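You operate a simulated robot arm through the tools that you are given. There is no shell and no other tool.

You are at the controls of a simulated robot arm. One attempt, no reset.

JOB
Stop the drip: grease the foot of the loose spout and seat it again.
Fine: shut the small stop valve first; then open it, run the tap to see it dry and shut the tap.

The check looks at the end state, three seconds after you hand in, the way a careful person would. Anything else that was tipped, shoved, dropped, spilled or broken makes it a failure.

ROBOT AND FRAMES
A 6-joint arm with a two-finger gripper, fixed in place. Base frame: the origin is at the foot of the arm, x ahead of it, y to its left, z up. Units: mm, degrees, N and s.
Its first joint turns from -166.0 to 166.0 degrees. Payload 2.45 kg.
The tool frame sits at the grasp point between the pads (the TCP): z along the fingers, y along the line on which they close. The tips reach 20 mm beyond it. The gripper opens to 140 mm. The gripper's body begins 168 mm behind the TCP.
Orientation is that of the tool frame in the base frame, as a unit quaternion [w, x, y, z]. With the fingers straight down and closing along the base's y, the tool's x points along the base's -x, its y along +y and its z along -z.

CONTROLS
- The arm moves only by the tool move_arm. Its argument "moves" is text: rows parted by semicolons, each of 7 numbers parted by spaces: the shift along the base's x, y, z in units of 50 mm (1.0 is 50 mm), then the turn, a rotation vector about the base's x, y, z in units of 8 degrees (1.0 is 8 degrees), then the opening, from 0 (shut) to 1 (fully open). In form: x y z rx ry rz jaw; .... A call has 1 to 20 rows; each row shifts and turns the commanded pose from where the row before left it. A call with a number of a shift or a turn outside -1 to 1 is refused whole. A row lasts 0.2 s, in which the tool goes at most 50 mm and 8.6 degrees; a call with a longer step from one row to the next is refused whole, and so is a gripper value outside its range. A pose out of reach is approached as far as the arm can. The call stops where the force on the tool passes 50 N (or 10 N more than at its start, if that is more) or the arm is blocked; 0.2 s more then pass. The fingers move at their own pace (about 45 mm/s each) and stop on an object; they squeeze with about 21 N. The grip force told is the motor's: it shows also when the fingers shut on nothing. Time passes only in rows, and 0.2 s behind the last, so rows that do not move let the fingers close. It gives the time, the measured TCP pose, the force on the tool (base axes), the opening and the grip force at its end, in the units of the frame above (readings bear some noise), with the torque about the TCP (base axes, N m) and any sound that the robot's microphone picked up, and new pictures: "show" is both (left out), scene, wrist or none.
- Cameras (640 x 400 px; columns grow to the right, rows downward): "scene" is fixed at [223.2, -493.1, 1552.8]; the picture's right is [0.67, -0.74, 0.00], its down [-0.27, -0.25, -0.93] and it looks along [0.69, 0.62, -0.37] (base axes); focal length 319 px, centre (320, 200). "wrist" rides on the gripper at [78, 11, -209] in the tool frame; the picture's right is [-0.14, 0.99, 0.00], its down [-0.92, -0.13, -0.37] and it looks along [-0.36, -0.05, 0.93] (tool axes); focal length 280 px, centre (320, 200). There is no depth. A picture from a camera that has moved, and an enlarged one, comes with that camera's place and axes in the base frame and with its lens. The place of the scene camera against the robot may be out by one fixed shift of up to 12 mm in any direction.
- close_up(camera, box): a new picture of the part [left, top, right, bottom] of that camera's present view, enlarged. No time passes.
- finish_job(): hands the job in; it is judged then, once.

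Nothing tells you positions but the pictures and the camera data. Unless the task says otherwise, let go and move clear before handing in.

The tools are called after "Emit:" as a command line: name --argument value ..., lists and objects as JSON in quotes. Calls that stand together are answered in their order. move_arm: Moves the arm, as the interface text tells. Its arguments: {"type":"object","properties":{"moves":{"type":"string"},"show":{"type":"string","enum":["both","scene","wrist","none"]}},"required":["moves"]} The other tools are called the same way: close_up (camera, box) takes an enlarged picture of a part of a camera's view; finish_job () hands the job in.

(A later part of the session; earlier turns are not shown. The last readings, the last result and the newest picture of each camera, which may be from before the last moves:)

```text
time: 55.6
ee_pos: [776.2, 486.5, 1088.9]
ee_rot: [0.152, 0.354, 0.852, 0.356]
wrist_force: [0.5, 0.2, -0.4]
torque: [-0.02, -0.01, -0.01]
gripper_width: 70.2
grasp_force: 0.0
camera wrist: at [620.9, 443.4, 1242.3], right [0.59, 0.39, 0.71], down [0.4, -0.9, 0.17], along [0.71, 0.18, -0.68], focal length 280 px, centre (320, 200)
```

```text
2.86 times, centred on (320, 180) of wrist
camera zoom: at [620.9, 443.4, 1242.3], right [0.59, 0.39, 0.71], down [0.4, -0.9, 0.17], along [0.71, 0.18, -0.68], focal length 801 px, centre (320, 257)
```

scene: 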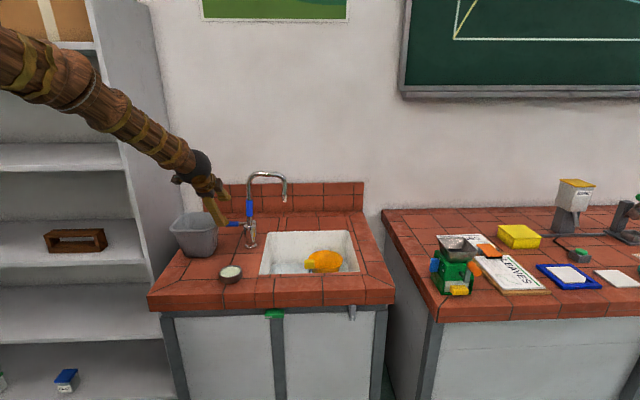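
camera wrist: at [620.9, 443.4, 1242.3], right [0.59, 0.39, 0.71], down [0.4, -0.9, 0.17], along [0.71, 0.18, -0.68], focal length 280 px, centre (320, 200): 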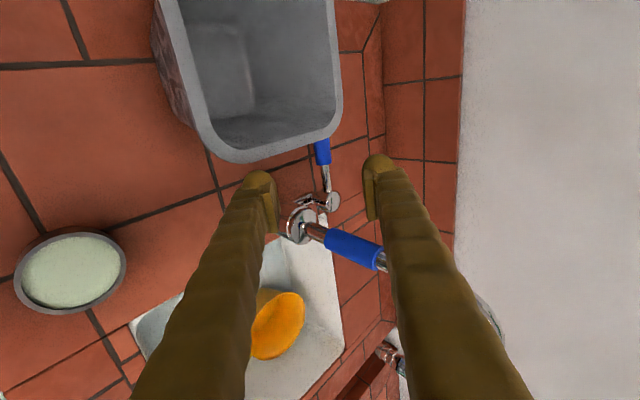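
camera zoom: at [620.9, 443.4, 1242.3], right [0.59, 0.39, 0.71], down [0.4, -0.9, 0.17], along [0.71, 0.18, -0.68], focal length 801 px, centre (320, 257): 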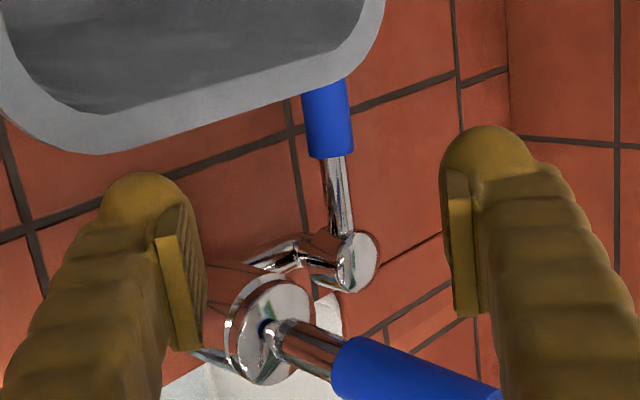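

No spill around the tap. Since the green valve doesn't feed it, I'll put the green lever back as it was and then shut the grey one. I'll retreat, level the tool and lower in front of the green valve.

Emit:
move_arm --moves "-0.339 -0.845 0 0.707 -0.707 0 0.4;-0.339 -0.845 0 0.707 -0.707 0 0.3;-0.339 -0.845 0 0.707 -0.707 0 0.2;-0.339 -0.845 0 0.707 -0.707 0 0.1;-0.339 -0.845 0 0.707 -0.707 0 0;-0.339 -0.845 0 0.442 -0.442 0 0;-0.339 -0.845 0 0 0 0 0;0.171 -0.171 -0.9 0 0 0 0;0.171 -0.171 -0.9 0 0 0 0;0.171 -0.171 -0.9 0 0 0 0;0.171 -0.171 -0.9 0 0 0 0;0.171 -0.171 -0.9 0 0 0 0;0.171 -0.171 -0.9 0 0 0 0;0.171 -0.171 -0.9 0 0 0 0;0 0 0 0 0 0 0" --show "both"

```text
time: 58.5
ee_pos: [748.5, 137.9, 835.8]
ee_rot: [0.276, 0.268, 0.645, 0.66]
wrist_force: [-10.2, -6.5, 17.8]
torque: [0.28, 0.21, -0.03]
gripper_width: 0.0
grasp_force: 21.1
out of reach, approached as far as the arm can: row 6, 7, 8
stopped in row 14: the force on the tool passed its limit at 110 N (the readings are from after the stop); the commanded pose is now the measured one
camera wrist: at [544.2, 46.7, 841.7], right [0.08, -0.11, 0.99], down [0.39, -0.91, -0.14], along [0.92, 0.39, -0.03], focal length 280 px, centre (320, 200)
```

scene: 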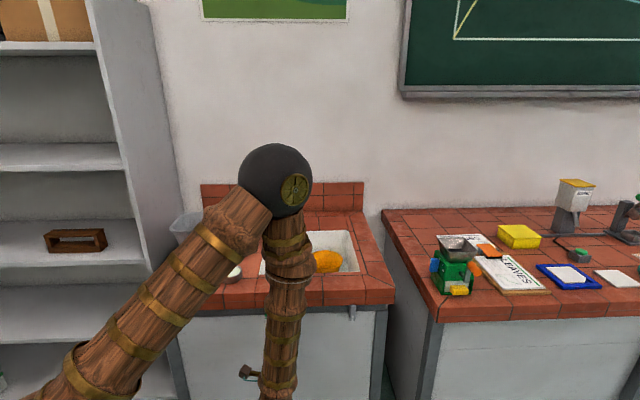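
wrist: 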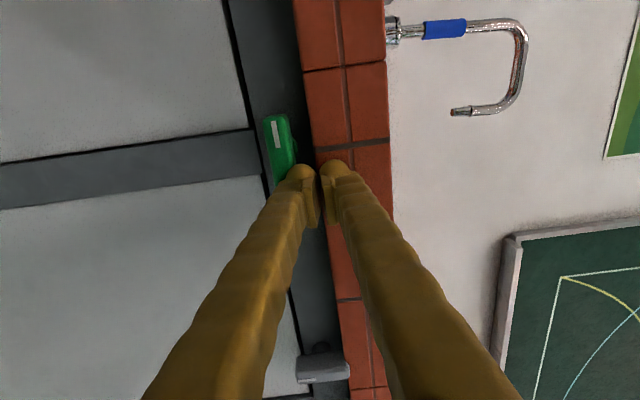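

The clipped retreat put the tool nearer than planned and the fingers came down onto the lever's right end. I'll check the lever, then back off before lowering further.

Emit:
close_up --camera "wrist" --box '[230, 90, 358, 200]'

Emit:
move_arm --moves "0 0 0.1 0 0 0 0;-0.3 -0.3 0.1 0 0 0 0;-0.3 -0.3 0 0 0 0 0;0 0 0 0 0 0 0" --show "wrist"

Emit:
close_up --camera "wrist" --box '[230, 90, 358, 200]'

```text
3.64 times, centred on (294, 145) of wrist
camera zoom: at [544.2, 46.7, 841.7], right [0.08, -0.11, 0.99], down [0.39, -0.91, -0.14], along [0.92, 0.39, -0.03], focal length 1020 px, centre (414, 400)
```

zoom: 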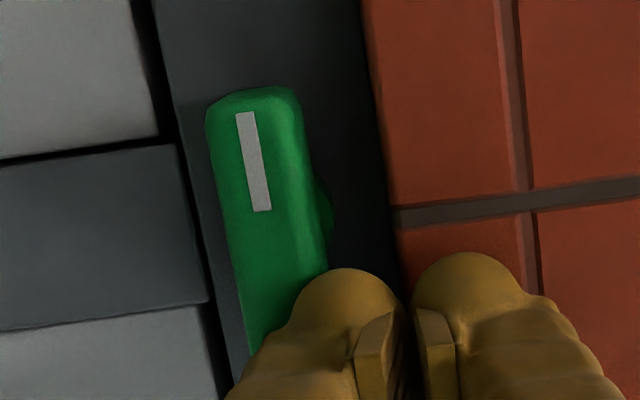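

```text
time: 59.5
ee_pos: [719.2, 107.8, 843.5]
ee_rot: [0.276, 0.268, 0.646, 0.659]
wrist_force: [-0.5, 1.0, -0.4]
torque: [0.0, 0.0, 0.0]
gripper_width: 0.1
grasp_force: 20.7
camera wrist: at [514.4, 15.9, 850.6], right [0.08, -0.11, 0.99], down [0.39, -0.91, -0.13], along [0.92, 0.39, -0.03], focal length 280 px, centre (320, 200)
```

wrist: 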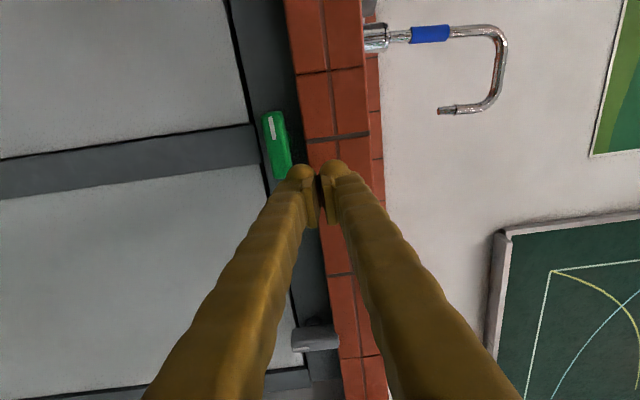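

```text
3.64 times, centred on (294, 145) of wrist
camera zoom: at [514.4, 15.9, 850.6], right [0.08, -0.11, 0.99], down [0.39, -0.91, -0.13], along [0.92, 0.39, -0.03], focal length 1020 px, centre (414, 400)
```

zoom: 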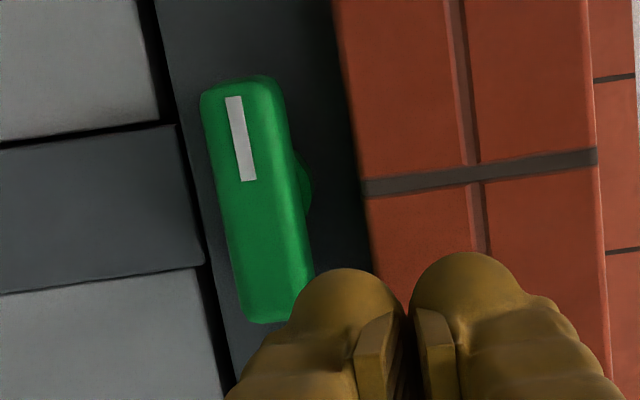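

The lever is fine and still level. I'll go down in front of it, then under its right half.

Emit:
move_arm --moves "-0.1 0.1 -0.78 0 0 0 0;-0.1 0.1 -0.72 0 0 0 0;0 0 0 0 0 0 0" --show "wrist"

```text
time: 60.3
ee_pos: [707.8, 117.4, 771.8]
ee_rot: [0.276, 0.269, 0.645, 0.66]
wrist_force: [-0.2, 0.2, 0.6]
torque: [0.0, -0.01, -0.01]
gripper_width: 0.1
grasp_force: 21.3
camera wrist: at [504.1, 27.1, 777.6], right [0.08, -0.11, 0.99], down [0.39, -0.91, -0.13], along [0.92, 0.39, -0.03], focal length 280 px, centre (320, 200)
```

wrist: 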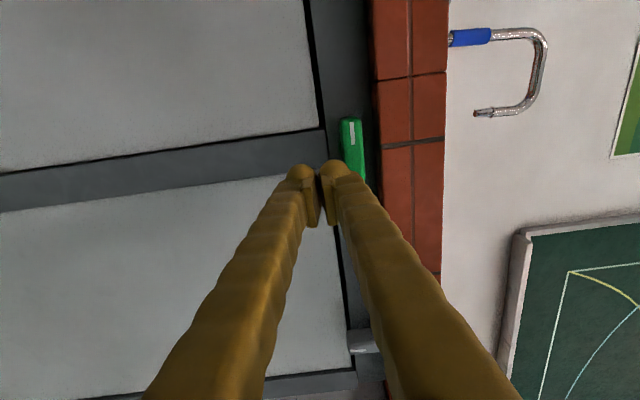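

Positioned below the lever's right half with a few mm to spare. I'll advance under it.

Emit:
move_arm --moves "0.21 0.21 -0.02 0 0 0 0;0.21 0.21 -0.02 0 0 0 0;0.21 0.21 -0.02 0 0 0 0;0 0 0 0 0 0 0" --show "wrist"

Emit:
close_up --camera "wrist" --box '[250, 90, 410, 200]'

```text
time: 61.3
ee_pos: [740.2, 147.5, 766.2]
ee_rot: [0.276, 0.268, 0.646, 0.66]
wrist_force: [-0.2, 0.7, 0.1]
torque: [0.0, 0.03, 0.03]
gripper_width: 0.0
grasp_force: 20.7
camera wrist: at [536.5, 56.6, 773.0], right [0.08, -0.11, 0.99], down [0.39, -0.91, -0.13], along [0.92, 0.39, -0.03], focal length 280 px, centre (320, 200)
```

wrist: 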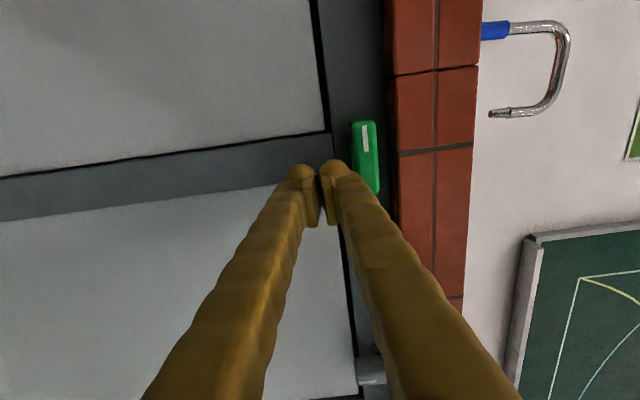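

```text
3.64 times, centred on (330, 145) of wrist
camera zoom: at [536.5, 56.6, 773.0], right [0.08, -0.11, 0.99], down [0.39, -0.91, -0.13], along [0.92, 0.39, -0.03], focal length 1020 px, centre (284, 400)
```

zoom: 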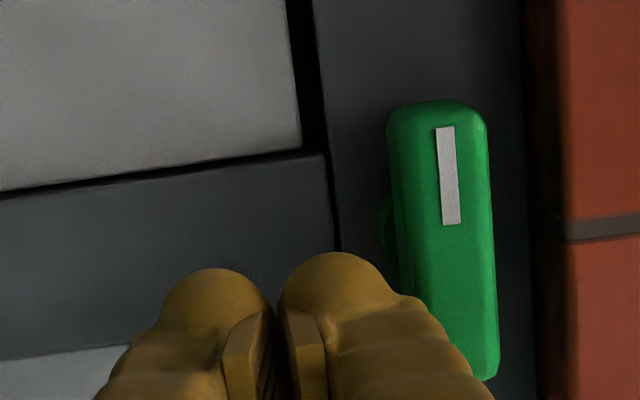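

The right finger's outer side is just under the lever. I'll rise slowly to contact.

Emit:
move_arm --moves "0 0 0.04 0 0 0 0;0 0 0.04 0 0 0 0;0 0 0.04 0 0 0 0;0 0 0.04 0 0 0 0;0 0 0.03 0 0 0 0;0 0 0 0 0 0 0" --show "none"

```text
time: 62.7
ee_pos: [740.5, 151.0, 776.3]
ee_rot: [0.276, 0.268, 0.646, 0.66]
wrist_force: [0.1, -0.4, 0.1]
torque: [-0.01, 0.02, -0.02]
gripper_width: 0.2
grasp_force: 21.5
```

No contact yet at z=776. I'll begin the counter-clockwise arc (turning the tool with the lever) slowly.

Emit:
move_arm --moves "0.0184 -0.0354 0.0215 -0.221 -0.221 0 0;0.0184 -0.0354 0.0215 -0.221 -0.221 0 0;0.0184 -0.0354 0.0215 -0.221 -0.221 0 0;0.0184 -0.0354 0.0215 -0.221 -0.221 0 0;0.017 -0.017 0.023 -0.221 -0.221 0 0;0.017 -0.017 0.023 -0.221 -0.221 0 0;0.017 -0.017 0.023 -0.221 -0.221 0 0;0.017 -0.017 0.023 -0.221 -0.221 0 0;0 0 0 0 0 0 0" --show "wrist"

Emit:
close_up --camera "wrist" --box '[250, 90, 410, 200]'

```text
time: 64.7
ee_pos: [747.3, 138.7, 785.0]
ee_rot: [0.383, 0.15, 0.683, 0.604]
wrist_force: [0.4, 0.5, -0.6]
torque: [-0.01, -0.01, -0.03]
gripper_width: 0.0
grasp_force: 21.2
camera wrist: at [544.8, 46.1, 763.7], right [-0.17, 0.13, 0.98], down [0.38, -0.91, 0.19], along [0.91, 0.4, 0.1], focal length 280 px, centre (320, 200)
```

wrist: 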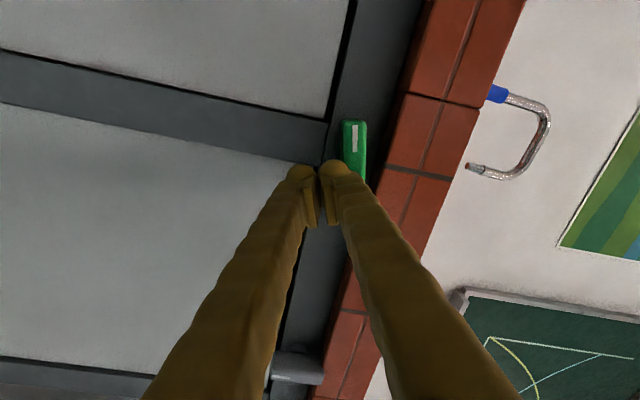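

```text
3.64 times, centred on (330, 145) of wrist
camera zoom: at [544.8, 46.1, 763.7], right [-0.17, 0.13, 0.98], down [0.38, -0.91, 0.19], along [0.91, 0.4, 0.1], focal length 1020 px, centre (284, 400)
```

zoom: 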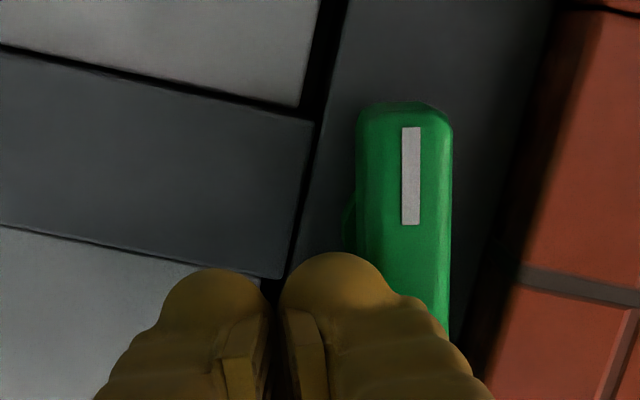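

The lever follows easily. I'll continue the arc to about 60°.

Emit:
move_arm --moves "0.0138 -0.0138 0.026 -0.221 -0.221 0 0;0.0138 -0.0138 0.026 -0.221 -0.221 0 0;0.0138 -0.0138 0.026 -0.221 -0.221 0 0;0.0138 -0.0138 0.026 -0.221 -0.221 0 0;0.0103 -0.0103 0.0295 -0.221 -0.221 0 0;0.0103 -0.0103 0.0295 -0.221 -0.221 0 0;0.0103 -0.0103 0.0295 -0.221 -0.221 0 0;0.0103 -0.0103 0.0295 -0.221 -0.221 0 0;0.0067 -0.0067 0.0315 -0.221 -0.221 0 0;0.0067 -0.0067 0.0315 -0.221 -0.221 0 0;0.0067 -0.0067 0.0315 -0.221 -0.221 0 0;0.0067 -0.0067 0.0315 -0.221 -0.221 0 0;0.0025 -0.0025 0.0325 -0.221 -0.221 0 0;0.0025 -0.0025 0.0325 -0.221 -0.221 0 0;0.0025 -0.0025 0.0325 -0.221 -0.221 0 0;0.0025 -0.0025 0.0325 -0.221 -0.221 0 0;0 0 0 0 0 0 0" --show "wrist"

Emit:
close_up --camera "wrist" --box '[250, 90, 410, 200]'

```text
time: 68.3
ee_pos: [752.0, 133.0, 810.0]
ee_rot: [0.562, -0.098, 0.695, 0.438]
wrist_force: [-0.1, -0.9, 0.8]
torque: [-0.02, -0.02, 0.03]
gripper_width: 0.0
grasp_force: 20.7
camera wrist: at [573.5, 16.6, 743.4], right [-0.58, 0.54, 0.61], down [0.14, -0.67, 0.73], along [0.81, 0.51, 0.31], focal length 280 px, centre (320, 200)
```

wrist: 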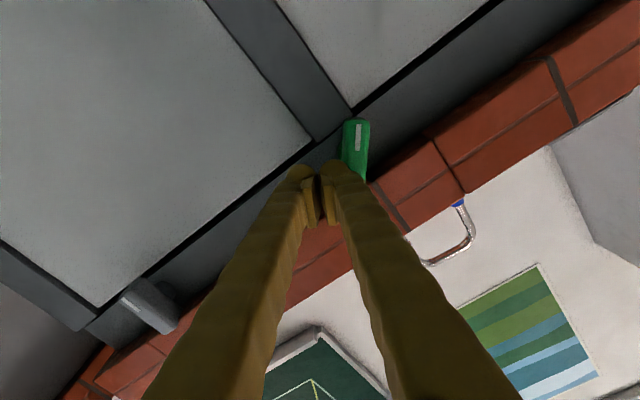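

```text
3.64 times, centred on (330, 145) of wrist
camera zoom: at [573.5, 16.6, 743.4], right [-0.58, 0.54, 0.61], down [0.14, -0.67, 0.73], along [0.81, 0.51, 0.31], focal length 1020 px, centre (284, 400)
```

zoom: 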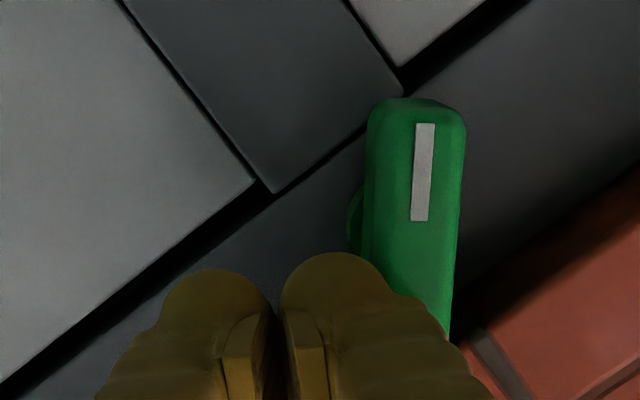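

Going well with almost no force. I'll finish the arc to vertical.

Emit:
move_arm --moves "-0.0014 0.0014 0.0325 -0.221 -0.221 0 0;-0.0014 0.0014 0.0325 -0.221 -0.221 0 0;-0.0014 0.0014 0.0325 -0.221 -0.221 0 0;-0.0014 0.0014 0.0325 -0.221 -0.221 0 0;-0.0057 0.0057 0.032 -0.221 -0.221 0 0;-0.0057 0.0057 0.032 -0.221 -0.221 0 0;-0.0057 0.0057 0.032 -0.221 -0.221 0 0;-0.0057 0.0057 0.032 -0.221 -0.221 0 0;-0.0092 0.0092 0.03 -0.221 -0.221 0 0;-0.0092 0.0092 0.03 -0.221 -0.221 0 0;-0.0092 0.0092 0.03 -0.221 -0.221 0 0;-0.0092 0.0092 0.03 -0.221 -0.221 0 0;0 0 0 0 0 0 0" --show "wrist"

Emit:
close_up --camera "wrist" --box '[250, 90, 410, 200]'

```text
time: 69.9
ee_pos: [757.3, 131.4, 824.8]
ee_rot: [0.613, -0.2, 0.678, 0.353]
wrist_force: [-6.5, -5.3, 4.0]
torque: [0.1, -0.12, -0.14]
gripper_width: 0.2
grasp_force: 29.4
out of reach, approached as far as the arm can: row 7, 8
stopped in row 8: the force on the tool passed its limit at 84 N (the readings are from after the stop); the commanded pose is now the measured one
camera wrist: at [593.1, 1.9, 751.7], right [-0.68, 0.64, 0.36], down [-0.01, -0.5, 0.87], along [0.74, 0.58, 0.34], focal length 280 px, centre (320, 200)
```

wrist: 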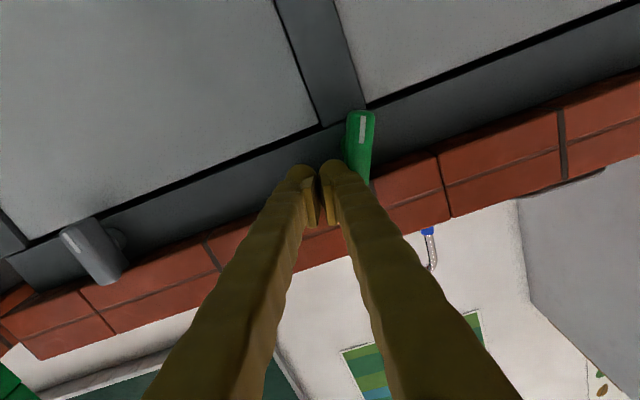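

```text
3.64 times, centred on (330, 145) of wrist
camera zoom: at [593.1, 1.9, 751.7], right [-0.68, 0.64, 0.36], down [-0.01, -0.5, 0.87], along [0.74, 0.58, 0.34], focal length 1020 px, centre (284, 400)
```

zoom: 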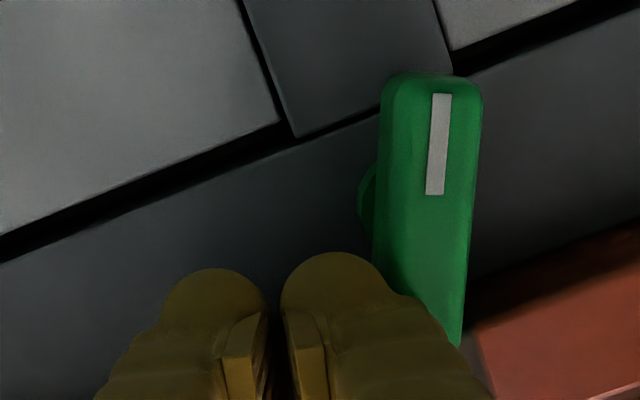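

The finger reached the counter edge at about 75°, so the lever still needs ~15° to vertical. I'll back off, roll the tool back, and finish by nudging the marker end to the right from its left side (below the counter edge).

Emit:
move_arm --moves "-0.27 -0.27 -0.1 0 0 0 0;-0.27 -0.27 0 0 0 0 0;-0.145 0.145 -0.1 0.7 0.7 0 0;-0.145 0.145 -0.1 0.7 0.7 0 0;-0.145 0.145 -0.1 0.7 0.7 0 0;-0.145 0.145 -0.1 0.7 0.7 0 0;-0.145 0.145 -0.1 0.7 0.7 0 0;-0.145 0.145 -0.1 0.7 0.7 0 0;-0.145 0.145 -0.1 0.7 0.7 0 0;-0.145 0.145 0 0.7 0.7 0 0;0 0 0 0.7 0.7 0 0;0 0 0 0.4 0.4 0 0;0 0 0 0 0 0 0" --show "both"

Emit:
close_up --camera "wrist" --box '[250, 90, 410, 200]'

```text
time: 72.7
ee_pos: [688.7, 162.4, 794.2]
ee_rot: [0.275, 0.26, 0.648, 0.661]
wrist_force: [0.0, 1.1, -0.3]
torque: [0.0, 0.04, 0.02]
gripper_width: 0.0
grasp_force: 28.8
out of reach, approached as far as the arm can: row 1, 2
camera wrist: at [485.3, 67.7, 799.4], right [0.07, -0.11, 0.99], down [0.4, -0.91, -0.13], along [0.91, 0.41, -0.02], focal length 280 px, centre (320, 200)
```

scene: 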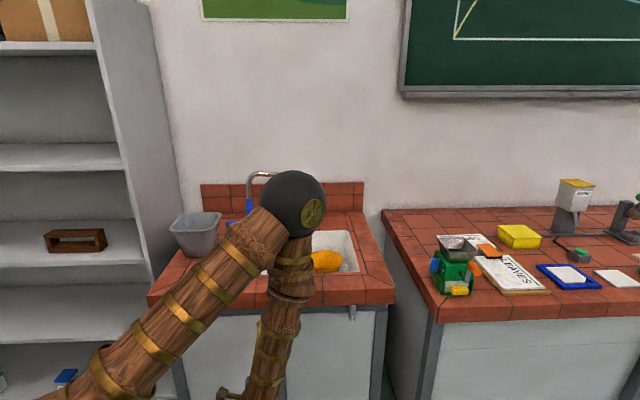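
wrist: 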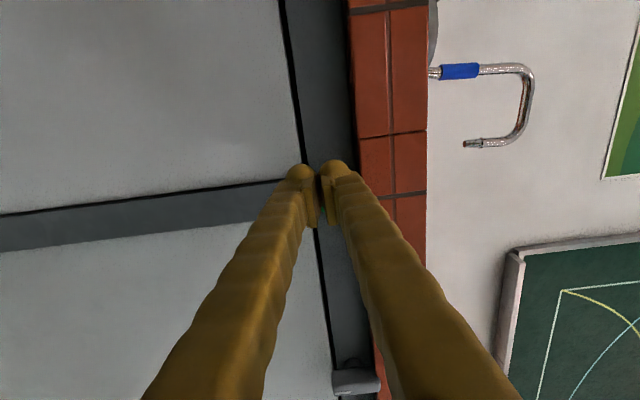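

```text
3.64 times, centred on (330, 145) of wrist
camera zoom: at [485.3, 67.7, 799.4], right [0.07, -0.11, 0.99], down [0.4, -0.91, -0.13], along [0.91, 0.41, -0.02], focal length 1020 px, centre (284, 400)
```

zoom: 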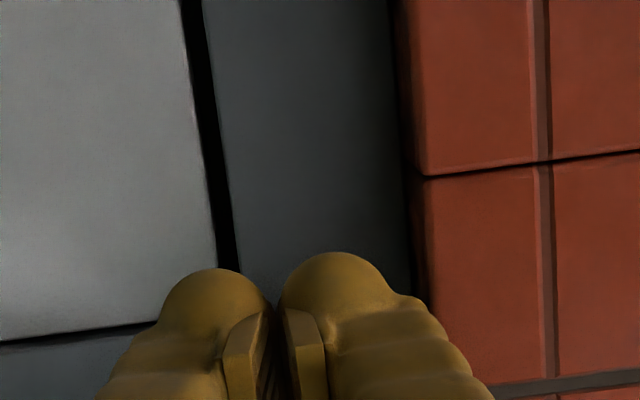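

The fingers are just left of the lever; I'll step about 17 mm further left, go in, then nudge right slowly.

Emit:
move_arm --moves "-0.24 0.24 -0.18 0 0 0 0;0.2 0.2 0 0 0 0 0;0.2 0.2 0 0 0 0 0;0 0 0 0 0 0 0" --show "wrist"

Emit:
close_up --camera "wrist" --box '[250, 130, 410, 240]'

```text
time: 73.7
ee_pos: [704.2, 194.0, 783.3]
ee_rot: [0.277, 0.261, 0.647, 0.66]
wrist_force: [0.1, -0.6, -1.3]
torque: [-0.02, 0.0, 0.03]
gripper_width: 6.1
grasp_force: 30.0
out of reach, approached as far as the arm can: row 1
camera wrist: at [502.0, 99.7, 788.2], right [0.07, -0.1, 0.99], down [0.4, -0.91, -0.12], along [0.91, 0.4, -0.02], focal length 280 px, centre (320, 200)
```

wrist: 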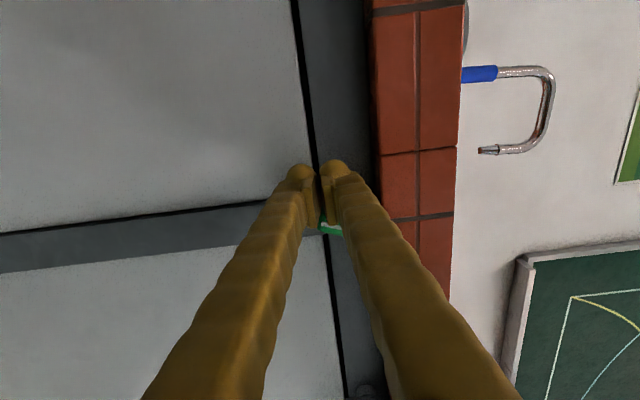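

```text
3.64 times, centred on (330, 185) of wrist
camera zoom: at [502.0, 99.7, 788.2], right [0.07, -0.1, 0.99], down [0.4, -0.91, -0.12], along [0.91, 0.4, -0.02], focal length 1020 px, centre (284, 254)
```

zoom: 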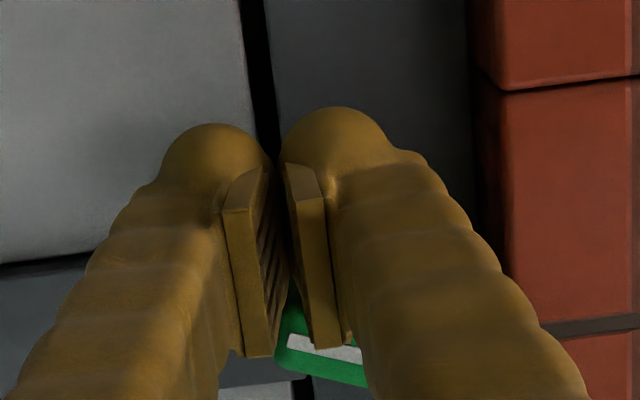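

The lever's corner is nudging the seam between the fingers. I'll step left a bit, raise 10 mm so the seam isn't on the corner, then push right slowly.

Emit:
move_arm --moves "-0.1 0.1 0 0 0 0 0;0 0 0.2 0 0 0 0;0 0 0 0 0 0 0;0 0 0 0 0 0 0;0 0 0 0 0 0 0" --show "none"

```text
time: 74.9
ee_pos: [698.7, 197.3, 793.1]
ee_rot: [0.277, 0.26, 0.648, 0.66]
wrist_force: [0.1, -0.2, -0.1]
torque: [0.04, -0.01, 0.02]
gripper_width: 0.2
grasp_force: 29.5
```

Closed again. Now slow pushes to the right.

Emit:
move_arm --moves "0.0212 -0.0212 0 0 0 0 0;0.0212 -0.0212 0 0 0 0 0;0.0212 -0.0212 0 0 0 0 0;0.0212 -0.0212 0 0 0 0 0;0.0212 -0.0212 0 0 0 0 0;0.0212 -0.0212 0 0 0 0 0;0.0212 -0.0212 0 0 0 0 0;0.0212 -0.0212 0 0 0 0 0;0.0212 -0.0212 0 0 0 0 0;0.0212 -0.0212 0 0 0 0 0;0.0212 -0.0212 0 0 0 0 0;0 0 0 0 0 0 0" --show "wrist"

Emit:
close_up --camera "wrist" --box '[250, 130, 410, 240]'

```text
time: 77.5
ee_pos: [711.0, 188.6, 792.7]
ee_rot: [0.275, 0.261, 0.649, 0.66]
wrist_force: [-41.7, 19.8, -8.0]
torque: [0.06, 0.16, 0.11]
gripper_width: 6.0
grasp_force: 29.6
camera wrist: at [508.0, 93.3, 797.5], right [0.07, -0.1, 0.99], down [0.4, -0.91, -0.13], along [0.91, 0.41, -0.02], focal length 280 px, centre (320, 200)
```

wrist: 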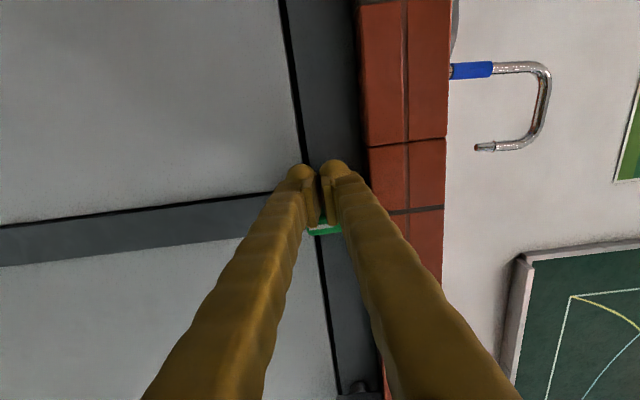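

```text
3.64 times, centred on (330, 185) of wrist
camera zoom: at [508.0, 93.3, 797.5], right [0.07, -0.1, 0.99], down [0.4, -0.91, -0.13], along [0.91, 0.41, -0.02], focal length 1020 px, centre (284, 254)
```

zoom: 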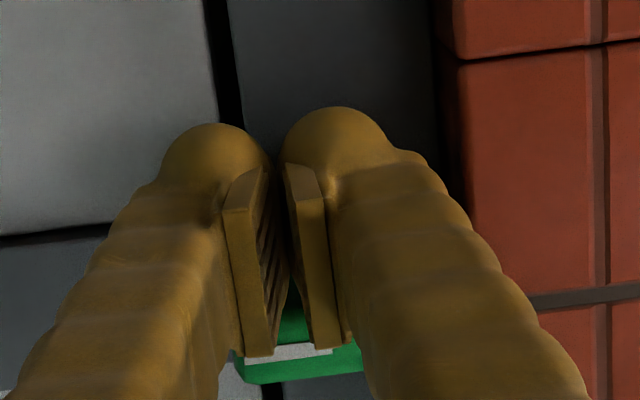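

The lever's edge now reads vertical and resists firmly — at its stop. I'll back away and look at both valves.

Emit:
move_arm --moves "-0.15 0.15 0 0 0 0 0;-0.3 -0.3 0 0 0 0 0;-0.2 -0.3 -0.2 0 0 0 0;0.4 -0.4 -0.4 0 0 0 0;0.4 -0.4 -0.4 0 0 0 0;0.4 -0.4 0 0 0 0 0;0 0 0 0 0 0 0" --show "both"

Emit:
close_up --camera "scene" --box '[220, 270, 380, 350]'

```text
time: 79.1
ee_pos: [742.3, 99.8, 740.9]
ee_rot: [0.277, 0.261, 0.648, 0.66]
wrist_force: [-0.6, -0.1, 0.9]
torque: [0.0, -0.02, 0.02]
gripper_width: 0.3
grasp_force: 29.3
out of reach, approached as far as the arm can: row 3
camera wrist: at [539.3, 6.1, 745.2], right [0.07, -0.1, 0.99], down [0.4, -0.91, -0.12], along [0.91, 0.41, -0.02], focal length 280 px, centre (320, 200)
```

scene: 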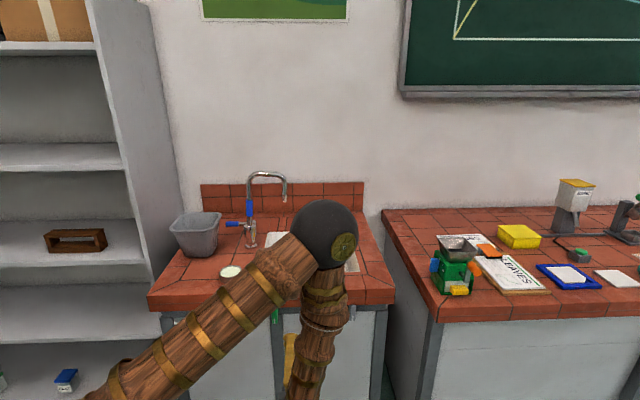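
wrist: 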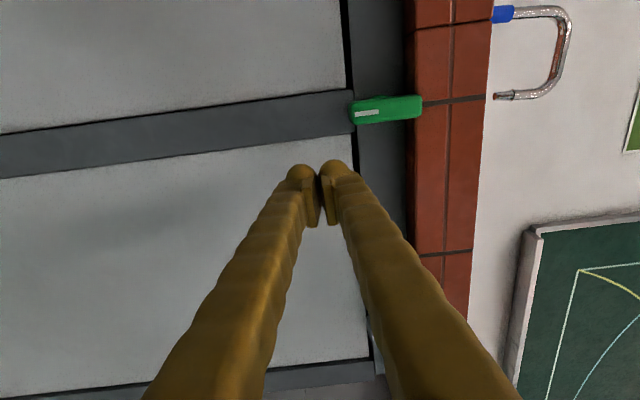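

```text
4.00 times, centred on (300, 310) of scene
camera zoom: at [223.2, -493.1, 1552.8], right [0.67, -0.74, 0.0], down [-0.27, -0.25, -0.93], along [0.69, 0.62, -0.37], focal length 1275 px, centre (400, -240)
```

zoom: 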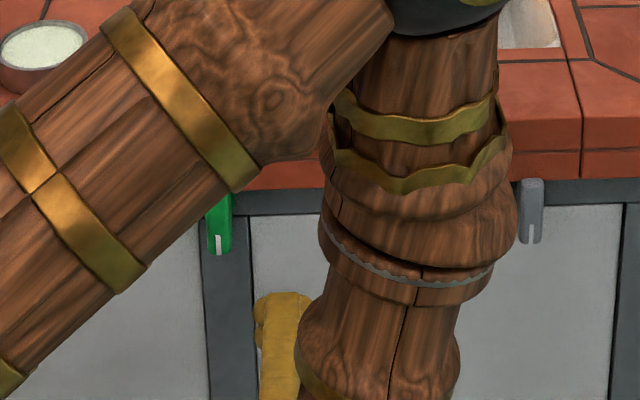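

The green lever is back upright as at the start. Now I'll move right along the front toward the grey valve and look at it.

Emit:
move_arm --moves "0.5 -0.5 0 0 0 0 0;0.5 -0.5 0.1 0 0 0 0;0.5 -0.5 0.1 0 0 0 0;0 0 0 0 0 0 0" --show "wrist"

Emit:
close_up --camera "wrist" --box '[250, 130, 410, 400]'

```text
time: 80.1
ee_pos: [816.5, 24.9, 751.5]
ee_rot: [0.276, 0.26, 0.648, 0.661]
wrist_force: [0.1, -0.2, 0.5]
torque: [0.01, 0.01, -0.05]
gripper_width: 0.2
grasp_force: 29.6
camera wrist: at [613.9, -68.3, 755.2], right [0.07, -0.1, 0.99], down [0.4, -0.91, -0.12], along [0.91, 0.41, -0.02], focal length 280 px, centre (320, 200)
```

wrist: 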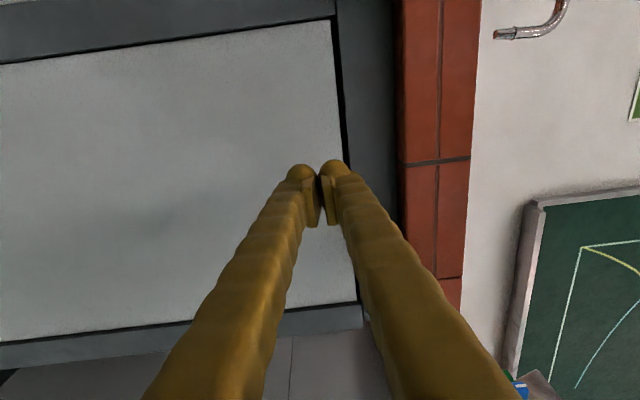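

```text
1.48 times, centred on (330, 265) of wrist
camera zoom: at [613.9, -68.3, 755.2], right [0.07, -0.1, 0.99], down [0.4, -0.91, -0.12], along [0.91, 0.41, -0.02], focal length 415 px, centre (305, 104)
```

zoom: 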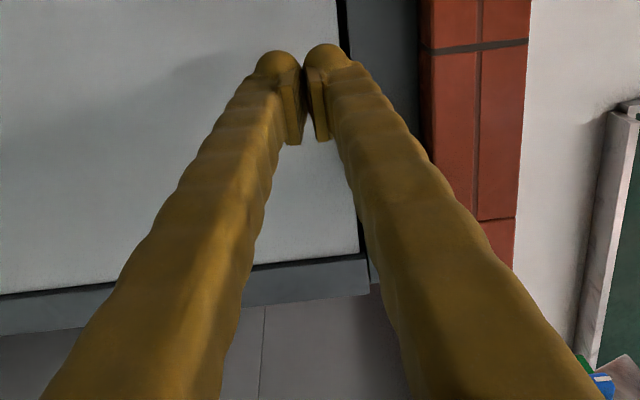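

The grey valve is hidden behind the fingers here, but the scene camera places it at e≈657, z≈810 like the green one. I'll pass in front of it to its right side.

Emit:
move_arm --moves "0.467 -0.467 0 0 0 0 0;0.467 -0.467 0 0 0 0 0;0.467 -0.467 0 0 0 0 0;0.48 -0.48 0.1 0 0 0 0;0 0 0 0 0 0 0" --show "both"

Emit:
close_up --camera "scene" --box '[310, 280, 438, 360]'

```text
time: 81.3
ee_pos: [913.2, -66.1, 755.8]
ee_rot: [0.276, 0.261, 0.648, 0.66]
wrist_force: [-0.1, 0.1, -0.7]
torque: [-0.01, 0.02, -0.02]
gripper_width: 0.1
grasp_force: 29.9
camera wrist: at [710.4, -160.2, 760.0], right [0.07, -0.1, 0.99], down [0.4, -0.91, -0.12], along [0.91, 0.4, -0.02], focal length 280 px, centre (320, 200)
```

scene: 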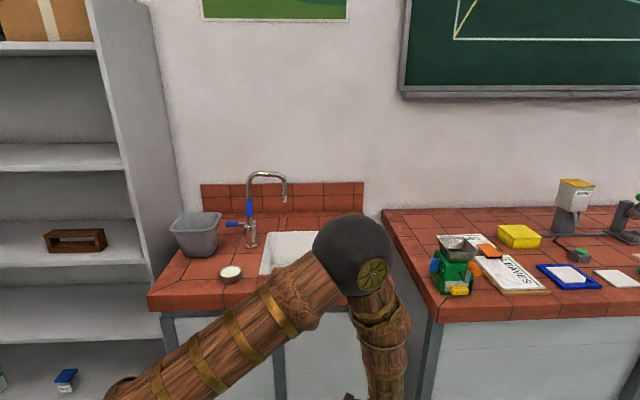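
wrist: 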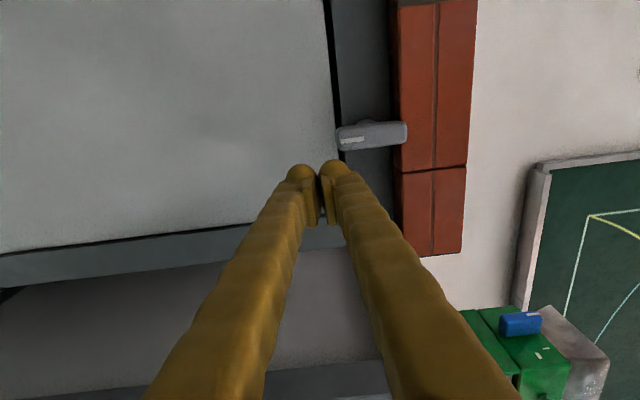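

```text
5.00 times, centred on (374, 320) of scene
camera zoom: at [223.2, -493.1, 1552.8], right [0.67, -0.74, 0.0], down [-0.27, -0.25, -0.93], along [0.69, 0.62, -0.37], focal length 1594 px, centre (50, -400)
```

zoom: 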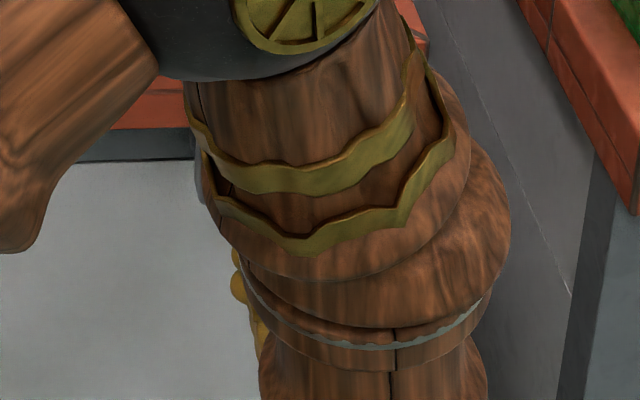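

Grey lever confirmed at e≈657.5, z≈808. I'm to its right with the fingers just low enough; I'll go in beside its marker end and push left slowly.

Emit:
move_arm --moves "0.22 0.22 0.06 0 0 0 0;0.22 0.22 0.06 0 0 0 0;0 0 0 0 0 0 0;-0.04 0.04 0 0 0 0 0;-0.04 0.04 0 0 0 0 0;-0.0212 0.0212 0 0 0 0 0;-0.0212 0.0212 0 0 0 0 0;-0.0212 0.0212 0 0 0 0 0;-0.0212 0.0212 0 0 0 0 0;-0.0212 0.0212 0 0 0 0 0;-0.0212 0.0212 0 0 0 0 0;-0.0212 0.0212 0 0 0 0 0;-0.0212 0.0212 0 0 0 0 0;0 0 0 0 0 0 0" --show "wrist"

Emit:
close_up --camera "wrist" --box '[250, 90, 410, 200]'

```text
time: 84.3
ee_pos: [922.1, -31.3, 763.0]
ee_rot: [0.276, 0.261, 0.648, 0.66]
wrist_force: [0.1, -0.5, 0.6]
torque: [0.08, 0.05, 0.0]
gripper_width: 0.0
grasp_force: 29.2
camera wrist: at [718.6, -125.4, 767.7], right [0.07, -0.1, 0.99], down [0.4, -0.91, -0.12], along [0.91, 0.41, -0.02], focal length 280 px, centre (320, 200)
```

wrist: 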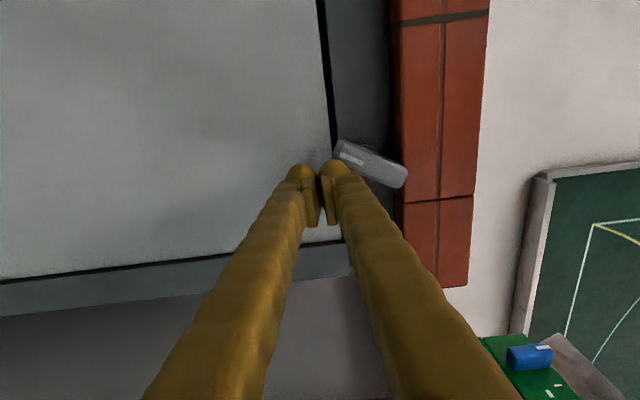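

```text
3.64 times, centred on (330, 145) of wrist
camera zoom: at [718.6, -125.4, 767.7], right [0.07, -0.1, 0.99], down [0.4, -0.91, -0.12], along [0.91, 0.41, -0.02], focal length 1020 px, centre (284, 400)
```

zoom: 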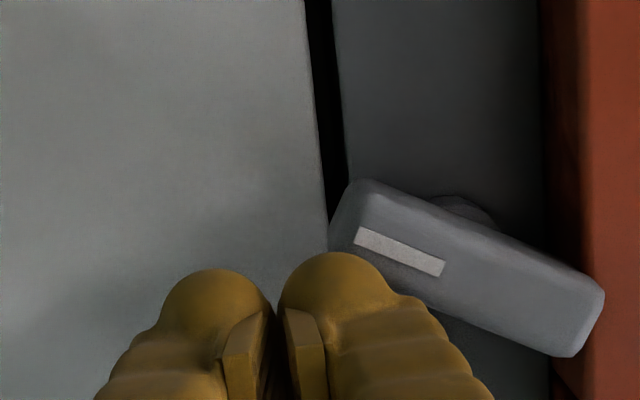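

The grey lever follows (about 30° so far). Continuing left.

Emit:
move_arm --moves "-0.0212 0.0212 0 0 0 0 0;-0.0212 0.0212 0 0 0 0 0;-0.0212 0.0212 0 0 0 0 0;-0.0212 0.0212 0 0 0 0 0;-0.0212 0.0212 0 0 0 0 0;-0.0212 0.0212 0 0 0 0 0;-0.0212 0.0212 0 0 0 0 0;0 0 0 0 0 0 0" --show "wrist"

Emit:
close_up --camera "wrist" --box '[250, 90, 410, 200]'

```text
time: 86.1
ee_pos: [914.5, -23.5, 763.3]
ee_rot: [0.277, 0.26, 0.648, 0.66]
wrist_force: [-0.2, -1.0, -0.5]
torque: [0.0, 0.01, -0.02]
gripper_width: 0.1
grasp_force: 29.0
camera wrist: at [711.2, -117.9, 767.8], right [0.07, -0.1, 0.99], down [0.4, -0.91, -0.12], along [0.91, 0.41, -0.02], focal length 280 px, centre (320, 200)
```

wrist: 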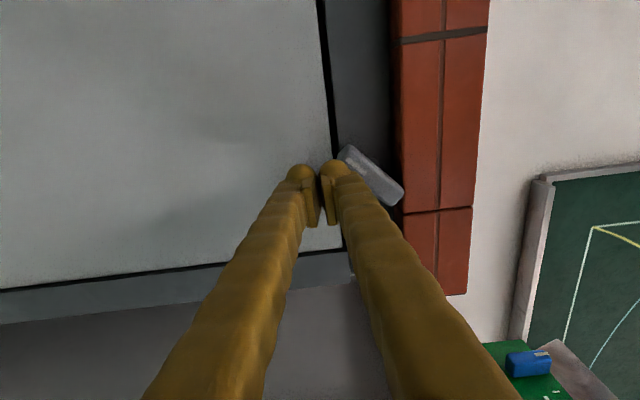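

```text
3.64 times, centred on (330, 145) of wrist
camera zoom: at [711.2, -117.9, 767.8], right [0.07, -0.1, 0.99], down [0.4, -0.91, -0.12], along [0.91, 0.41, -0.02], focal length 1020 px, centre (284, 400)
```

zoom: 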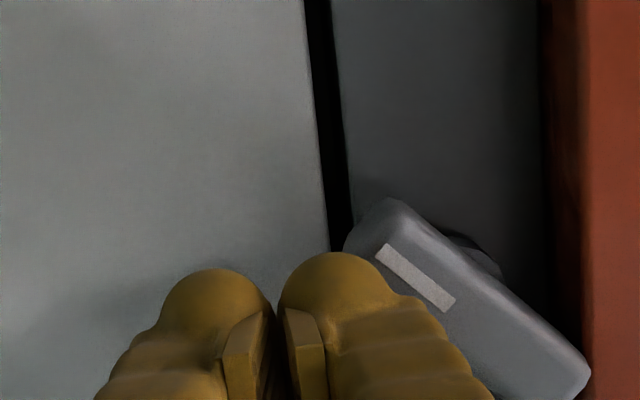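

About 45° now. I'll drop a little, slide left under the marker end and lift slowly.

Emit:
move_arm --moves "0.03 -0.03 -0.15 0 0 0 0;0 0 -0.2 0 0 0 0;-0.2 0.2 0 0 0 0 0;-0.22 0.22 0 0 0 0 0;0 0 0.08 0 0 0 0;0 0 0.08 0 0 0 0;0 0 0.04 0 0 0 0;0 0 0.04 0 0 0 0;0 0 0.04 0 0 0 0;0 0 0.04 0 0 0 0;0 0 0.04 0 0 0 0;0 0 0.04 0 0 0 0;0 0 0 0 0 0 0" --show "wrist"

Emit:
close_up --camera "wrist" --box '[250, 90, 410, 200]'

```text
time: 88.9
ee_pos: [893.5, -4.4, 766.2]
ee_rot: [0.278, 0.261, 0.648, 0.66]
wrist_force: [0.6, -0.2, -0.2]
torque: [-0.01, 0.03, 0.01]
gripper_width: 0.0
grasp_force: 29.3
camera wrist: at [691.5, -97.9, 770.4], right [0.07, -0.1, 0.99], down [0.4, -0.91, -0.12], along [0.91, 0.4, -0.02], focal length 280 px, centre (320, 200)
```

wrist: 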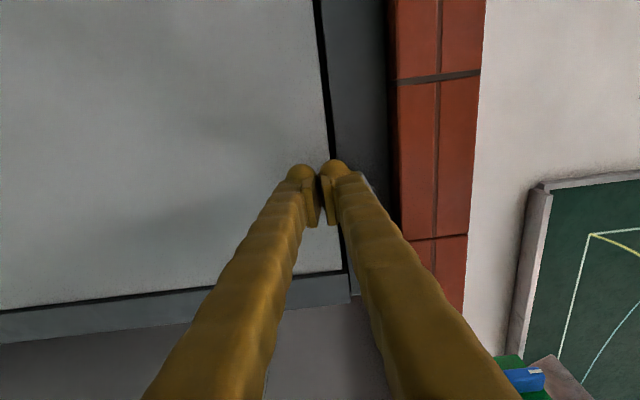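

```text
3.64 times, centred on (330, 145) of wrist
camera zoom: at [691.5, -97.9, 770.4], right [0.07, -0.1, 0.99], down [0.4, -0.91, -0.12], along [0.91, 0.4, -0.02], focal length 1020 px, centre (284, 400)
```

zoom: 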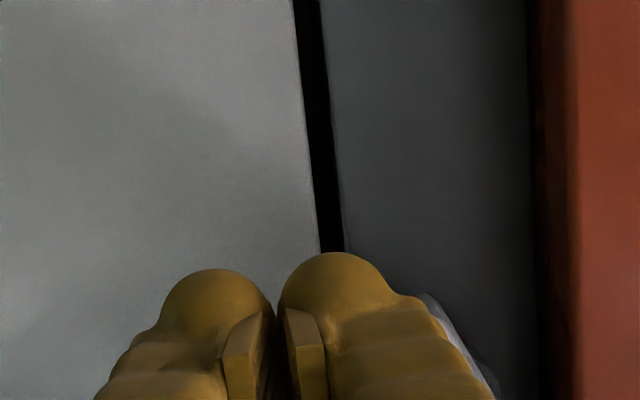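

Now under the marker end; I'll keep lifting slowly toward level.

Emit:
move_arm --moves "0 0 0.03 0 0 0 0;0 0 0.03 0 0 0 0;0 0 0.03 0 0 0 0;0 0 0.03 0 0 0 0;0 0 0.03 0 0 0 0;0 0 0.03 0 0 0 0;0 0 0.03 0 0 0 0;0 0 0 0 0 0 0" --show "none"

```text
time: 90.7
ee_pos: [893.9, -4.3, 775.9]
ee_rot: [0.277, 0.261, 0.648, 0.66]
wrist_force: [0.5, -0.8, 0.4]
torque: [0.0, 0.0, -0.01]
gripper_width: 0.0
grasp_force: 29.3
```

Still no resistance; a few more mm until the stop is felt.

Emit:
move_arm --moves "0 0 0.025 0 0 0 0;0 0 0.025 0 0 0 0;0 0 0.025 0 0 0 0;0 0 0.025 0 0 0 0;0 0 0 0 0 0 0" --show "none"

```text
time: 91.9
ee_pos: [895.2, -4.3, 778.4]
ee_rot: [0.276, 0.262, 0.648, 0.66]
wrist_force: [4.1, -6.8, -26.8]
torque: [0.13, 0.54, -0.05]
gripper_width: 0.0
grasp_force: 29.2
```

Firm resistance — the stop. I'll back off down and out and check it in the picture.

Emit:
move_arm --moves "0 0 -0.2 0 0 0 0;-0.25 -0.25 -0.3 0 0 0 0;-0.25 -0.25 0 0 0 0 0;-0.4 0.4 0 0 0 0 0;-0.4 0.4 0 0 0 0 0;-0.4 0.4 0 0 0 0 0;0 0 0 0 0 0 0" --show "both"

Emit:
close_up --camera "scene" --box '[240, 280, 368, 360]'

```text
time: 93.5
ee_pos: [810.3, 28.8, 755.6]
ee_rot: [0.276, 0.26, 0.648, 0.66]
wrist_force: [-0.7, -0.1, -0.1]
torque: [-0.01, -0.02, 0.02]
gripper_width: 0.2
grasp_force: 29.1
camera wrist: at [607.1, -64.2, 760.5], right [0.07, -0.1, 0.99], down [0.4, -0.91, -0.12], along [0.91, 0.41, -0.02], focal length 280 px, centre (320, 200)
```

scene: 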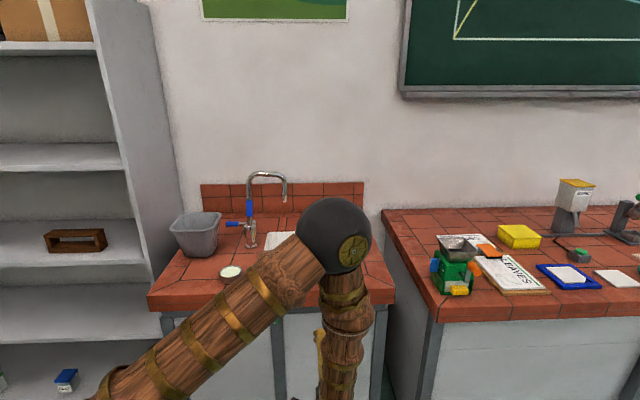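
wrist: 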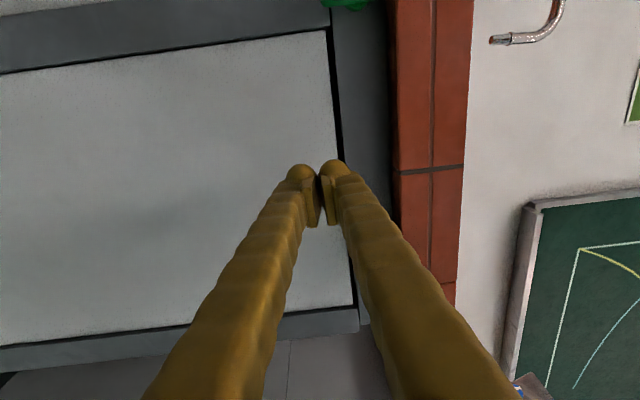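

```text
5.00 times, centred on (304, 320) of scene
camera zoom: at [223.2, -493.1, 1552.8], right [0.67, -0.74, 0.0], down [-0.27, -0.25, -0.93], along [0.69, 0.62, -0.37], focal length 1594 px, centre (400, -400)
```

zoom: 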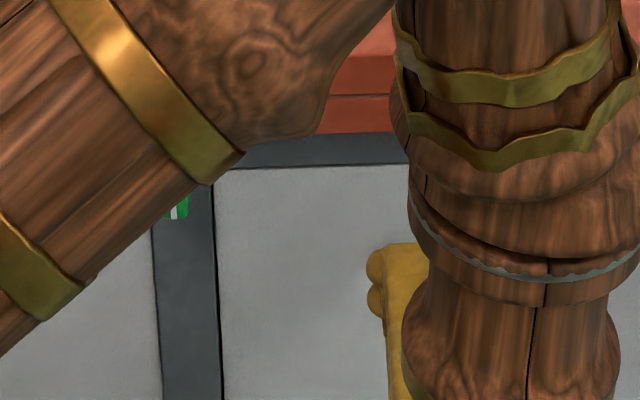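

I'll raise the arm away from the front and check the grey lever from the scene camera.

Emit:
move_arm --moves "-0.38 0.38 0.8 0 0 0 0;-0.38 0.38 0.8 0 0 0 0;-0.38 0.38 0.8 0 0 0 0;-0.38 0.38 0.8 0 0 0 0;-0.38 0.38 0.8 0 0 0 0;-0.38 0.38 0.8 0 0 0 0;-0.38 0.38 0.8 0 0 0 0;-0.38 0.38 0.8 0 0 0 0;0 0 0 0 0 0 0" --show "both"

Emit:
close_up --camera "scene" --box '[240, 280, 368, 360]'

```text
time: 95.5
ee_pos: [692.7, 179.3, 1083.5]
ee_rot: [0.276, 0.26, 0.649, 0.66]
wrist_force: [1.1, 0.7, 0.3]
torque: [-0.02, -0.03, 0.0]
gripper_width: 0.0
grasp_force: 29.2
out of reach, approached as far as the arm can: row 6, 7, 8
camera wrist: at [490.7, 84.7, 1087.9], right [0.07, -0.1, 0.99], down [0.4, -0.91, -0.12], along [0.91, 0.41, -0.02], focal length 280 px, centre (320, 200)
```

scene: 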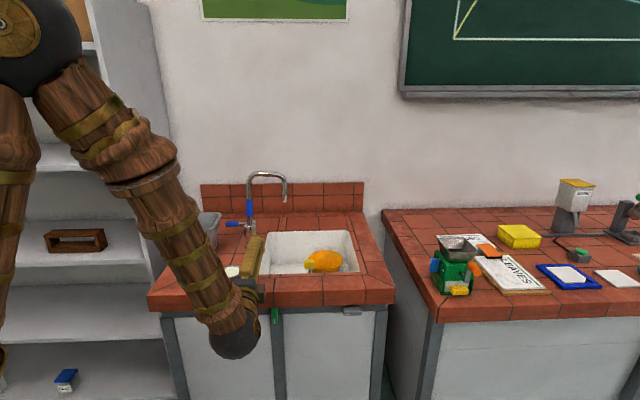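
wrist: 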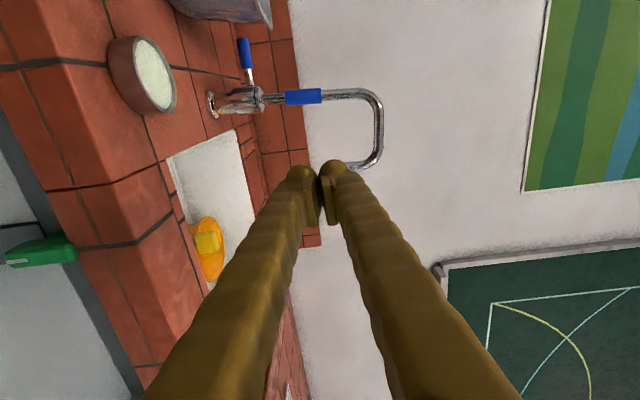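

```text
5.00 times, centred on (304, 320) of scene
camera zoom: at [223.2, -493.1, 1552.8], right [0.67, -0.74, 0.0], down [-0.27, -0.25, -0.93], along [0.69, 0.62, -0.37], focal length 1594 px, centre (400, -400)
```

zoom: 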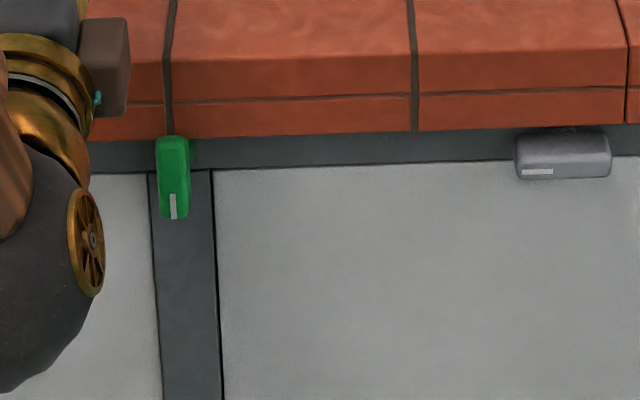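

Both levers are clearly visible: green upright as found, grey now level (shut). I'll return to the tap lever to confirm that the water is really off.

Emit:
move_arm --moves "0 0.787 0.336 -0.707 0.707 0 0.2;0 0.787 0.336 -0.707 0.707 0 0.3;0 0.787 0.336 -0.707 0.707 0 0.4;0 0.787 0.336 -0.707 0.707 0 0.4;0 0.787 0.336 -0.707 0.707 0 0.4;0 0.787 0.336 -0.4 0.4 0 0.4;0 0 0 0 0 0 0.4" --show "wrist"

```text
time: 97.1
ee_pos: [693.5, 416.5, 1185.2]
ee_rot: [0.153, 0.344, 0.85, 0.368]
wrist_force: [-0.4, -1.3, 0.0]
torque: [-0.01, -0.04, 0.01]
gripper_width: 56.0
grasp_force: 0.0
camera wrist: at [535.9, 366.9, 1335.0], right [0.57, 0.39, 0.72], down [0.41, -0.9, 0.16], along [0.71, 0.2, -0.67], focal length 280 px, centre (320, 200)
```

wrist: 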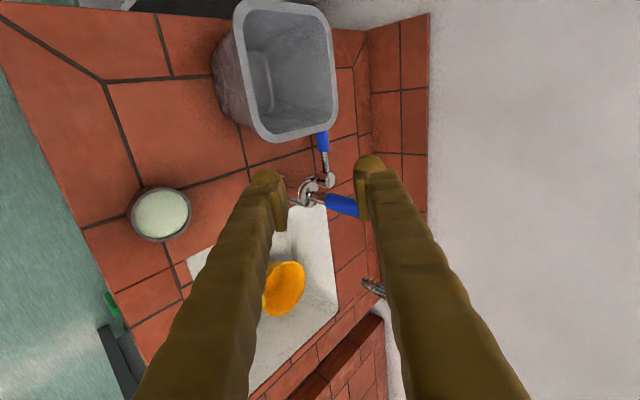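

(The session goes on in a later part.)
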